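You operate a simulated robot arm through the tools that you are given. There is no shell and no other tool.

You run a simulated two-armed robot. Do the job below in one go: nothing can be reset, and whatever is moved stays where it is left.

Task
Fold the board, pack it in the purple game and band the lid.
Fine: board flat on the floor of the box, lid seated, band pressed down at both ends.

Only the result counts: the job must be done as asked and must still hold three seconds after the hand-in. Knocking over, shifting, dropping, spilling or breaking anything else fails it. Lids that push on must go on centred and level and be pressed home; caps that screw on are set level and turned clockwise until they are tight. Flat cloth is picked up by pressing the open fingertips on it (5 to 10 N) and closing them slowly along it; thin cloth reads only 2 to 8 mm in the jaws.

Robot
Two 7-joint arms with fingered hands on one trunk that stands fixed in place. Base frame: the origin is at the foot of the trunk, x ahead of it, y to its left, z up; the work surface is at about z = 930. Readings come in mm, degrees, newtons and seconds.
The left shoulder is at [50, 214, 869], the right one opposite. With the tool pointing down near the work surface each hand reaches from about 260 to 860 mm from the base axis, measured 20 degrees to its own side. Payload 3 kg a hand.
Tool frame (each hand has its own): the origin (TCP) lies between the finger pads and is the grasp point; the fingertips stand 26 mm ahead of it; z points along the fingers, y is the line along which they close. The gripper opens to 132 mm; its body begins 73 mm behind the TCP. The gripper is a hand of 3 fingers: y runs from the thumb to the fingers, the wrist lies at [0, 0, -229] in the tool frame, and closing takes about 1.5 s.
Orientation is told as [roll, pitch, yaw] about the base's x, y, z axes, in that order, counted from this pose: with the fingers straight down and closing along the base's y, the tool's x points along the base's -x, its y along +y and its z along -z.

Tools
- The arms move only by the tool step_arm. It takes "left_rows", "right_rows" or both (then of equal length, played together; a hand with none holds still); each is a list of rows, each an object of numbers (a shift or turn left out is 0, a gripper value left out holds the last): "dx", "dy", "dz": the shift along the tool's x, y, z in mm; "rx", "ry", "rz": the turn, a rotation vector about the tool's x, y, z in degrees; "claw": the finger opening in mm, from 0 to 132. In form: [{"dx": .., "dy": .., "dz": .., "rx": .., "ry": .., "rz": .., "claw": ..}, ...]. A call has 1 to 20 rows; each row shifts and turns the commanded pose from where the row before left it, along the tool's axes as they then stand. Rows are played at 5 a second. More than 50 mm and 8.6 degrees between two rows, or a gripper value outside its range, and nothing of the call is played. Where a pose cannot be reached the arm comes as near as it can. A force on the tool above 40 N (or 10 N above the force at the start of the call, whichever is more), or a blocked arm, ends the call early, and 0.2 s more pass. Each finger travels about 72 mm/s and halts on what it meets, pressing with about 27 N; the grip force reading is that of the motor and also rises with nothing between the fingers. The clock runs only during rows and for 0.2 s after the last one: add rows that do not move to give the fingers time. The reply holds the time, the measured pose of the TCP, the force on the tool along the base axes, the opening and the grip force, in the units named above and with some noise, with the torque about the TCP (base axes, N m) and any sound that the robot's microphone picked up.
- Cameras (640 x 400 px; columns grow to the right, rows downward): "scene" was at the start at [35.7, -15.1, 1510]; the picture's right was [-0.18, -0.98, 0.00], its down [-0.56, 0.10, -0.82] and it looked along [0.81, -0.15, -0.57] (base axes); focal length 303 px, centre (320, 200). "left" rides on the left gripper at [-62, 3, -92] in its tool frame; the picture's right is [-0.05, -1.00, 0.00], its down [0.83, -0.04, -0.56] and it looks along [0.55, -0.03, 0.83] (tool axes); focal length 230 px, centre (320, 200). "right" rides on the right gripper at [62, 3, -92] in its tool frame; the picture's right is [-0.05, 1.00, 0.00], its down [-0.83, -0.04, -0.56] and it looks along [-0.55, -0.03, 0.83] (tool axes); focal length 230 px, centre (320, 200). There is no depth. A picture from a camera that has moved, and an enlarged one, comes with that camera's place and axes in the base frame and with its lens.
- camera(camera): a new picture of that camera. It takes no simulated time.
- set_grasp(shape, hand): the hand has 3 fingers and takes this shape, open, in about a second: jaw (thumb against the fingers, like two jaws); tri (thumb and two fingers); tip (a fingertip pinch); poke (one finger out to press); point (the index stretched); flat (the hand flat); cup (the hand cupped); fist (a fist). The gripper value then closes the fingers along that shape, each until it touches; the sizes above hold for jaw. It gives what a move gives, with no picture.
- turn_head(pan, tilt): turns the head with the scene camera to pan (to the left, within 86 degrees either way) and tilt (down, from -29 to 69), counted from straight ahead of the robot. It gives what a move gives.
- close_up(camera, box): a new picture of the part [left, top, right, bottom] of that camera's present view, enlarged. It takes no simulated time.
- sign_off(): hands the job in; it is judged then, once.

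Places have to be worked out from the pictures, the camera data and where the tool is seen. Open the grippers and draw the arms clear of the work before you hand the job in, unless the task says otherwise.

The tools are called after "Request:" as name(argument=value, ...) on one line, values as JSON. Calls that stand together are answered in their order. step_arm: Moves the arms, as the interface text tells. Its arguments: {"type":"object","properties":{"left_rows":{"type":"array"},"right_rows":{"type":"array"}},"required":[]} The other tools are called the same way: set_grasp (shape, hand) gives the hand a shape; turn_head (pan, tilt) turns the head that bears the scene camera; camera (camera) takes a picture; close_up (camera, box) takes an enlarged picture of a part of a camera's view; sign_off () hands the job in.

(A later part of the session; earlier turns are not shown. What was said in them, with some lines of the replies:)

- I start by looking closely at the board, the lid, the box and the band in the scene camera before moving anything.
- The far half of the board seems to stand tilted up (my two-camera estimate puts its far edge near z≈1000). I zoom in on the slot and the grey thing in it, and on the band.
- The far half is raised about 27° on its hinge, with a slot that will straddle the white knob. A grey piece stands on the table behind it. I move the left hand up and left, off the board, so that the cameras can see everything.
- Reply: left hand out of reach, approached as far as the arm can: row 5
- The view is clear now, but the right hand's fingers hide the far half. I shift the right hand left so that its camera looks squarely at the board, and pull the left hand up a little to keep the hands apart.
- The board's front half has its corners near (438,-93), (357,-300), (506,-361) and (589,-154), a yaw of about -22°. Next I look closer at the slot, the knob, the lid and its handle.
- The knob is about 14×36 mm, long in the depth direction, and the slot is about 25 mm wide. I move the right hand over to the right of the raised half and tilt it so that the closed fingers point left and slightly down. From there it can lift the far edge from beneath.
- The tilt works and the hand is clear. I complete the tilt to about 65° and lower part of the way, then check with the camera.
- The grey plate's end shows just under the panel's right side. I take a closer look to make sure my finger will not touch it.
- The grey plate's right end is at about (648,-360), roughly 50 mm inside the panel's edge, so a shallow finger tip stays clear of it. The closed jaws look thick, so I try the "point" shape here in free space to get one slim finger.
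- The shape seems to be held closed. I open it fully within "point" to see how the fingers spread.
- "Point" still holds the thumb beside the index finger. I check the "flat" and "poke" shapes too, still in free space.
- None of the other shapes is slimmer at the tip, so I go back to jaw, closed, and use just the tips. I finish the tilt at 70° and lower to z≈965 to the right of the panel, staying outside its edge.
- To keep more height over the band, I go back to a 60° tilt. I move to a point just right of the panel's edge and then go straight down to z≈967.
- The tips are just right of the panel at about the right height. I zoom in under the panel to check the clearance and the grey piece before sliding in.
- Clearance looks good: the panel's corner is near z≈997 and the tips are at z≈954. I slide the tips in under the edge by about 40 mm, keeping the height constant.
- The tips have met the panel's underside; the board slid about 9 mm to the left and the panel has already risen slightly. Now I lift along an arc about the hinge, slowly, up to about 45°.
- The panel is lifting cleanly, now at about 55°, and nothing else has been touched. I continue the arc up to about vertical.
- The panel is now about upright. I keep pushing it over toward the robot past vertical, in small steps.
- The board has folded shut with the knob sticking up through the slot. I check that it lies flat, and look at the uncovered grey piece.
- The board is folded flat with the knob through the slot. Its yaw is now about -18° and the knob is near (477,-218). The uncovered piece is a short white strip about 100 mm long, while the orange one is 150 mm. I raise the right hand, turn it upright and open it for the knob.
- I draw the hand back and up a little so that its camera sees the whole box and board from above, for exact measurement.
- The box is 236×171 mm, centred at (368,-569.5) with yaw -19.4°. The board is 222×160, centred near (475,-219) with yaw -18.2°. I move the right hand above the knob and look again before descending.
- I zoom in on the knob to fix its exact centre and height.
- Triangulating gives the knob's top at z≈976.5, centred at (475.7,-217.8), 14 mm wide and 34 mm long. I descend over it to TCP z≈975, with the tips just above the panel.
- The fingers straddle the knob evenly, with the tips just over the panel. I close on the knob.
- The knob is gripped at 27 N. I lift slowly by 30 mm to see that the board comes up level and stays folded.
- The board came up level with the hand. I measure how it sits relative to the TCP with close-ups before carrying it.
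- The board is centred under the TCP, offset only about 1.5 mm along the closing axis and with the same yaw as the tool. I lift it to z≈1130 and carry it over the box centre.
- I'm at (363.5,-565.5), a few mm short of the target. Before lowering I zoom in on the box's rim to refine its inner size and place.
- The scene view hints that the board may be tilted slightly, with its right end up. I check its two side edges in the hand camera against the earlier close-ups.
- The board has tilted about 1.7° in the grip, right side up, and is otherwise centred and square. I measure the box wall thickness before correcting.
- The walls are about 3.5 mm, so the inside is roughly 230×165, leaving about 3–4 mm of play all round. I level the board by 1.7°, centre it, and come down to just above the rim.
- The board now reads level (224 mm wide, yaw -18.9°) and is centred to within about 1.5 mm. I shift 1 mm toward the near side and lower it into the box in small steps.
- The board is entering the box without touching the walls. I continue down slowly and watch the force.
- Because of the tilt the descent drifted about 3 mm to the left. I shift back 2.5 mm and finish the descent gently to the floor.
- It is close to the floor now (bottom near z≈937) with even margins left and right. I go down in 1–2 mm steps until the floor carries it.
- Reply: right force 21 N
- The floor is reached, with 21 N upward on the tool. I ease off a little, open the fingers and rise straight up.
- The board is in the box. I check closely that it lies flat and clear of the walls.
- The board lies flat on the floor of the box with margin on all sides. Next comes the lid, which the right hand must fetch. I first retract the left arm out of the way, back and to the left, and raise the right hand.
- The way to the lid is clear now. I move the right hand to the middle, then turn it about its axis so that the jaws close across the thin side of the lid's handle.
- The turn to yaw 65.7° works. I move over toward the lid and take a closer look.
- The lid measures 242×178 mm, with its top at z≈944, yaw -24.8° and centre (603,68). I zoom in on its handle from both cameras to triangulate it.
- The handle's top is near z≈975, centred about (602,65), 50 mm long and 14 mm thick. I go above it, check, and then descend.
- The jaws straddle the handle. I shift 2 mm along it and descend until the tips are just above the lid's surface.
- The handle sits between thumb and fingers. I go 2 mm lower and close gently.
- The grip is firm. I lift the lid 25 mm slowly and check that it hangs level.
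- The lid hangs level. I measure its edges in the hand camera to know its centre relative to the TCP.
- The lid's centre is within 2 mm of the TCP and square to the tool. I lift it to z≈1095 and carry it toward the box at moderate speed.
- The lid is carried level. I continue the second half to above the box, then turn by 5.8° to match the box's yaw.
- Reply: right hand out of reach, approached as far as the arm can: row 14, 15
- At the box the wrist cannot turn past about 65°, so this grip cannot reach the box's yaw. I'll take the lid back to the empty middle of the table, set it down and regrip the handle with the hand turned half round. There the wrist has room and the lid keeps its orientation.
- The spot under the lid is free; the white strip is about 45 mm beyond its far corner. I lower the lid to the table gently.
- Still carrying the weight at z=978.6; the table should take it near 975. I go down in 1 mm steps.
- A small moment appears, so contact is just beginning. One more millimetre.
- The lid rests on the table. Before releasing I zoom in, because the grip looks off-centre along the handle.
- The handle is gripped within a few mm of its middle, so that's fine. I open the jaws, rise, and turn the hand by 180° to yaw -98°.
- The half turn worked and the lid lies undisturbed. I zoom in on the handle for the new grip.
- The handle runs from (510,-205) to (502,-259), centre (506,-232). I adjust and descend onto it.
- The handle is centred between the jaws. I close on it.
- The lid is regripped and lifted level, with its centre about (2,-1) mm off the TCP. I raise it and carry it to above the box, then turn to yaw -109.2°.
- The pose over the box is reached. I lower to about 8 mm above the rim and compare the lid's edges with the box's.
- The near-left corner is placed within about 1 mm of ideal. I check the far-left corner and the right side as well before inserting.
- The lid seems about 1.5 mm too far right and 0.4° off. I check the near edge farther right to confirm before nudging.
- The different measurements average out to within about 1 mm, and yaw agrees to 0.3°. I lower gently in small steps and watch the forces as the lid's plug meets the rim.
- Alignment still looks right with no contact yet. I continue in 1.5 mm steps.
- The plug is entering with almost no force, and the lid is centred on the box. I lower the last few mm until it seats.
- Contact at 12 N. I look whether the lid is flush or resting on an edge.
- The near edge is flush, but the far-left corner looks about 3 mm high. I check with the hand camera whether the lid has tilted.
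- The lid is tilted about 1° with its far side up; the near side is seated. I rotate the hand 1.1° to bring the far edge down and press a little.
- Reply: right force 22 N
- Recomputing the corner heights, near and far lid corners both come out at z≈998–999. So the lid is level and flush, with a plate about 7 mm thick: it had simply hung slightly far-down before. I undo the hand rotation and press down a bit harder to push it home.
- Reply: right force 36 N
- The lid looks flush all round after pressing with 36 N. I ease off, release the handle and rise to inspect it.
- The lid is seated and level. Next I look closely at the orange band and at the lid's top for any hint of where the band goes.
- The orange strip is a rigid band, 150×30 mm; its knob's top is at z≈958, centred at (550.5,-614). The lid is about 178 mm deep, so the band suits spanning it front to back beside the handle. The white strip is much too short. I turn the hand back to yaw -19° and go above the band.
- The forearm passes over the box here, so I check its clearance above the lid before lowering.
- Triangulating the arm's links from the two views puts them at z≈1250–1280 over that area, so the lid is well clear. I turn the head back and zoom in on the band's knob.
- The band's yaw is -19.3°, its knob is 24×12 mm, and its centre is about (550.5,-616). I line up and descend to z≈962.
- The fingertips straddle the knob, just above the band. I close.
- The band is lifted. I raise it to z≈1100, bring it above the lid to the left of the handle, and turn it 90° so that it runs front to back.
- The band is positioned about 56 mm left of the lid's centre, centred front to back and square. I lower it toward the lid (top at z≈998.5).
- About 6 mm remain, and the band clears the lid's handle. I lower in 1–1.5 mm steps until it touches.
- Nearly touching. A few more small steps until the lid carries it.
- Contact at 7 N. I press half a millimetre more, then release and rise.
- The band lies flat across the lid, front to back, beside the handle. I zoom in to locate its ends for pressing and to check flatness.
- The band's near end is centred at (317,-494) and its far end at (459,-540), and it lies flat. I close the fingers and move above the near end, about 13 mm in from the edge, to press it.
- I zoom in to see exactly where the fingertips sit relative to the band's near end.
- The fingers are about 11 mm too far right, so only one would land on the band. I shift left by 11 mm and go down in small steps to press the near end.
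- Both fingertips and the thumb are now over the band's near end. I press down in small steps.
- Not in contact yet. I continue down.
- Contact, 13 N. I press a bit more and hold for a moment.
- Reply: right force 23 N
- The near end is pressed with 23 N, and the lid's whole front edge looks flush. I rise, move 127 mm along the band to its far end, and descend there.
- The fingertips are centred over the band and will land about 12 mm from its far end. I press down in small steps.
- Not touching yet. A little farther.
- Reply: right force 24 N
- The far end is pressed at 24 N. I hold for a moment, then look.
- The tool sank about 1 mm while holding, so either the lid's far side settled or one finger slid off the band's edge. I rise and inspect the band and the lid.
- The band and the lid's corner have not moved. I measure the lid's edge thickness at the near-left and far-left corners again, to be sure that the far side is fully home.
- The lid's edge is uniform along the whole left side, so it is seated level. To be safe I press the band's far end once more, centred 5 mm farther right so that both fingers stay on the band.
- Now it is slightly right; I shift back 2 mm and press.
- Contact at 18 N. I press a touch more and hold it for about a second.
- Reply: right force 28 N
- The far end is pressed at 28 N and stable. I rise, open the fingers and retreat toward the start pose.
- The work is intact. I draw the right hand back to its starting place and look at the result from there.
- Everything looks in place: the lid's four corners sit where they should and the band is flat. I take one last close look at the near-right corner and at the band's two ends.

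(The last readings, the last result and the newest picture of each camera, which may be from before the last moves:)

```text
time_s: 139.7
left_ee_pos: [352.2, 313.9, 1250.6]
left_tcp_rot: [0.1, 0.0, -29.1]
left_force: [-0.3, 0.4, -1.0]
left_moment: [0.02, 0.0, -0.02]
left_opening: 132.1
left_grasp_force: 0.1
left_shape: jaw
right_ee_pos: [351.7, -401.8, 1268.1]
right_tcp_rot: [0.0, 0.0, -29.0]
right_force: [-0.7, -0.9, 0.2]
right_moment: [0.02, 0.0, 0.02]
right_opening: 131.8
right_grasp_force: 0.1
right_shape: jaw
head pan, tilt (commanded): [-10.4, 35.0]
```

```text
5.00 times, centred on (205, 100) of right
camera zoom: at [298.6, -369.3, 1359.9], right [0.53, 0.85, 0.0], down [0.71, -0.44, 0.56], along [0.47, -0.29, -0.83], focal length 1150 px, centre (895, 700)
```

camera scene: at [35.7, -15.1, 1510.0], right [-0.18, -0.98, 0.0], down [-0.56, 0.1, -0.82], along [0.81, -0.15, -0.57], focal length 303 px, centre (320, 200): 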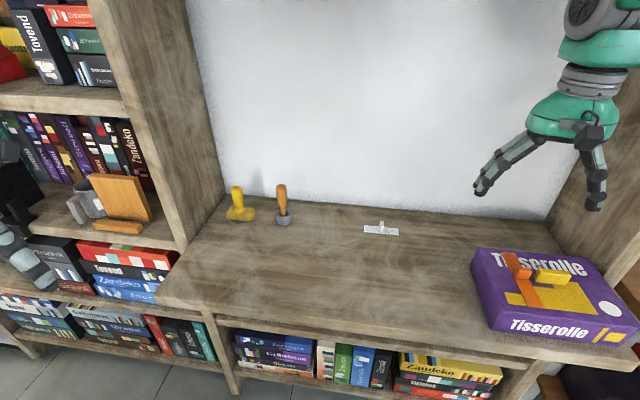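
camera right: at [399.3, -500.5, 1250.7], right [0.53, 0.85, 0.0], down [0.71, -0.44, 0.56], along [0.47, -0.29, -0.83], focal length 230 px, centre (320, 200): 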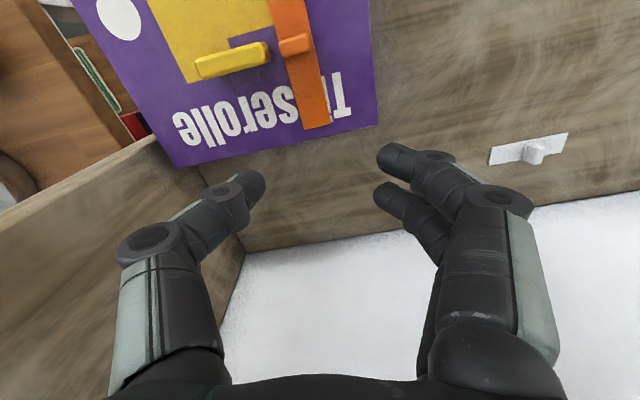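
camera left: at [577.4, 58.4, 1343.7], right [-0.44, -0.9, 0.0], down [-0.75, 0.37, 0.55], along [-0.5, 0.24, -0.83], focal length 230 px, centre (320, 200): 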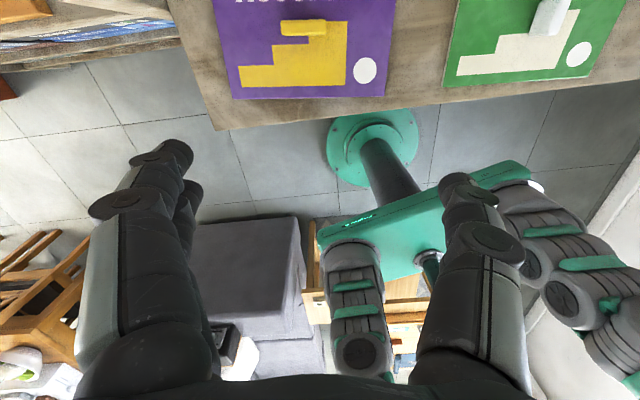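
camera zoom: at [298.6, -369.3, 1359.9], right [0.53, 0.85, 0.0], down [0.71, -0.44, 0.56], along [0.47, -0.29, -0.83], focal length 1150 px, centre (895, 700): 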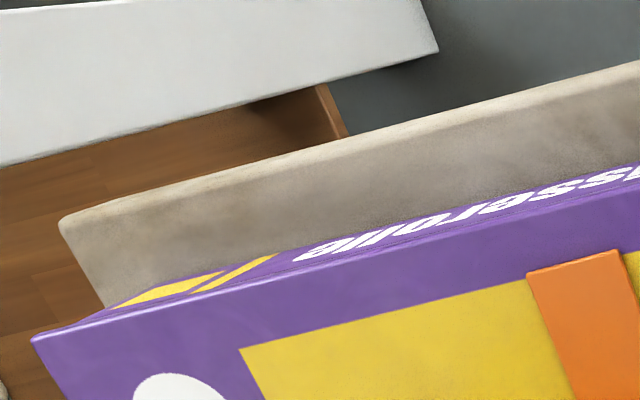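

The lid overhangs slightly more on the right. I check the seam along the front edge at higher zoom, left part against right part, to be sure it is fully down on the right.

Request:
close_up(camera="scene", box=[600, 315, 630, 337])

Request:
close_up(camera="scene", box=[545, 308, 575, 330])

Request:
close_up(camera="scene", box=[485, 300, 515, 322])

```text
16.00 times, centred on (615, 326) of scene
camera zoom: at [35.7, -15.1, 1510.0], right [-0.18, -0.98, 0.0], down [-0.56, 0.1, -0.82], along [0.81, -0.15, -0.57], focal length 4845 px, centre (-4400, -1816)
```

zoom: 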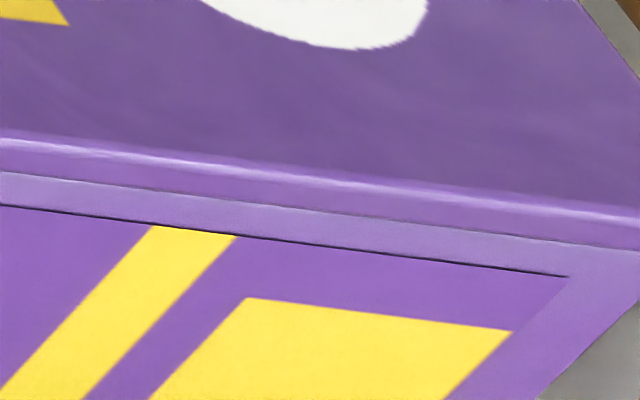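

```text
16.00 times, centred on (560, 319) of scene
camera zoom: at [35.7, -15.1, 1510.0], right [-0.18, -0.98, 0.0], down [-0.56, 0.1, -0.82], along [0.81, -0.15, -0.57], focal length 4845 px, centre (-3520, -1704)
```

zoom: 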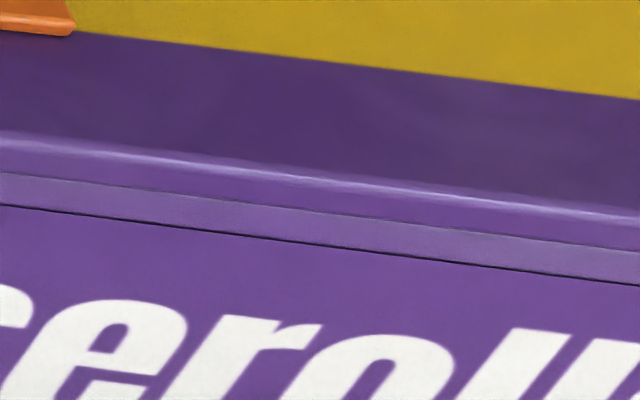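

```text
16.00 times, centred on (500, 311) of scene
camera zoom: at [35.7, -15.1, 1510.0], right [-0.18, -0.98, 0.0], down [-0.56, 0.1, -0.82], along [0.81, -0.15, -0.57], focal length 4845 px, centre (-2560, -1576)
```

zoom: 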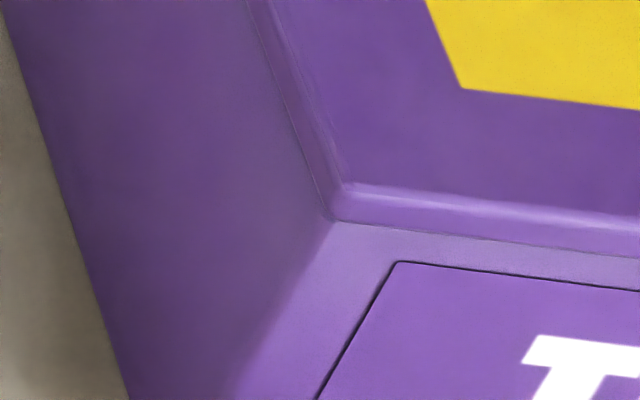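

The seam is closed evenly along the whole front and left edge, the band lies flat beside the handle with both ends pressed, nothing else has moved, and both hands are open and clear. I hand the job in.

Request:
sign_off()

```text
The job is handed in.
```

I folded the board, packed it in the purple box, seated the lid and banded it. I've handed the job in, but no result has come back yet.

- **Board:** folded shut and lying flat on the floor of the box, clear of the walls.
- **Lid:** pressed home with about 36 N. The seam looks closed along the front and left edges, which are the ones I could check closely. It sits roughly 2 mm to the right of centre.
- **Band:** the orange one, laid front to back on the lid, left of the handle. I pressed the near end with about 23 N and the far end with about 28 N.

**My guesses:**
- **Which band:** the task didn't say. I took the 150 mm orange band because the white strip that was under the board is only about 100 mm.
- **Where it goes:** the task didn't say where or which way the band should lie. It can't go through the middle because the lid's handle is there.

On the way, the board slid about 9 mm to the left while I was folding it, before I picked it up. I also set the lid down once in the middle of the table to regrip it. The brush, the mallet and the white strip look unmoved, and both hands are open and clear of the work.
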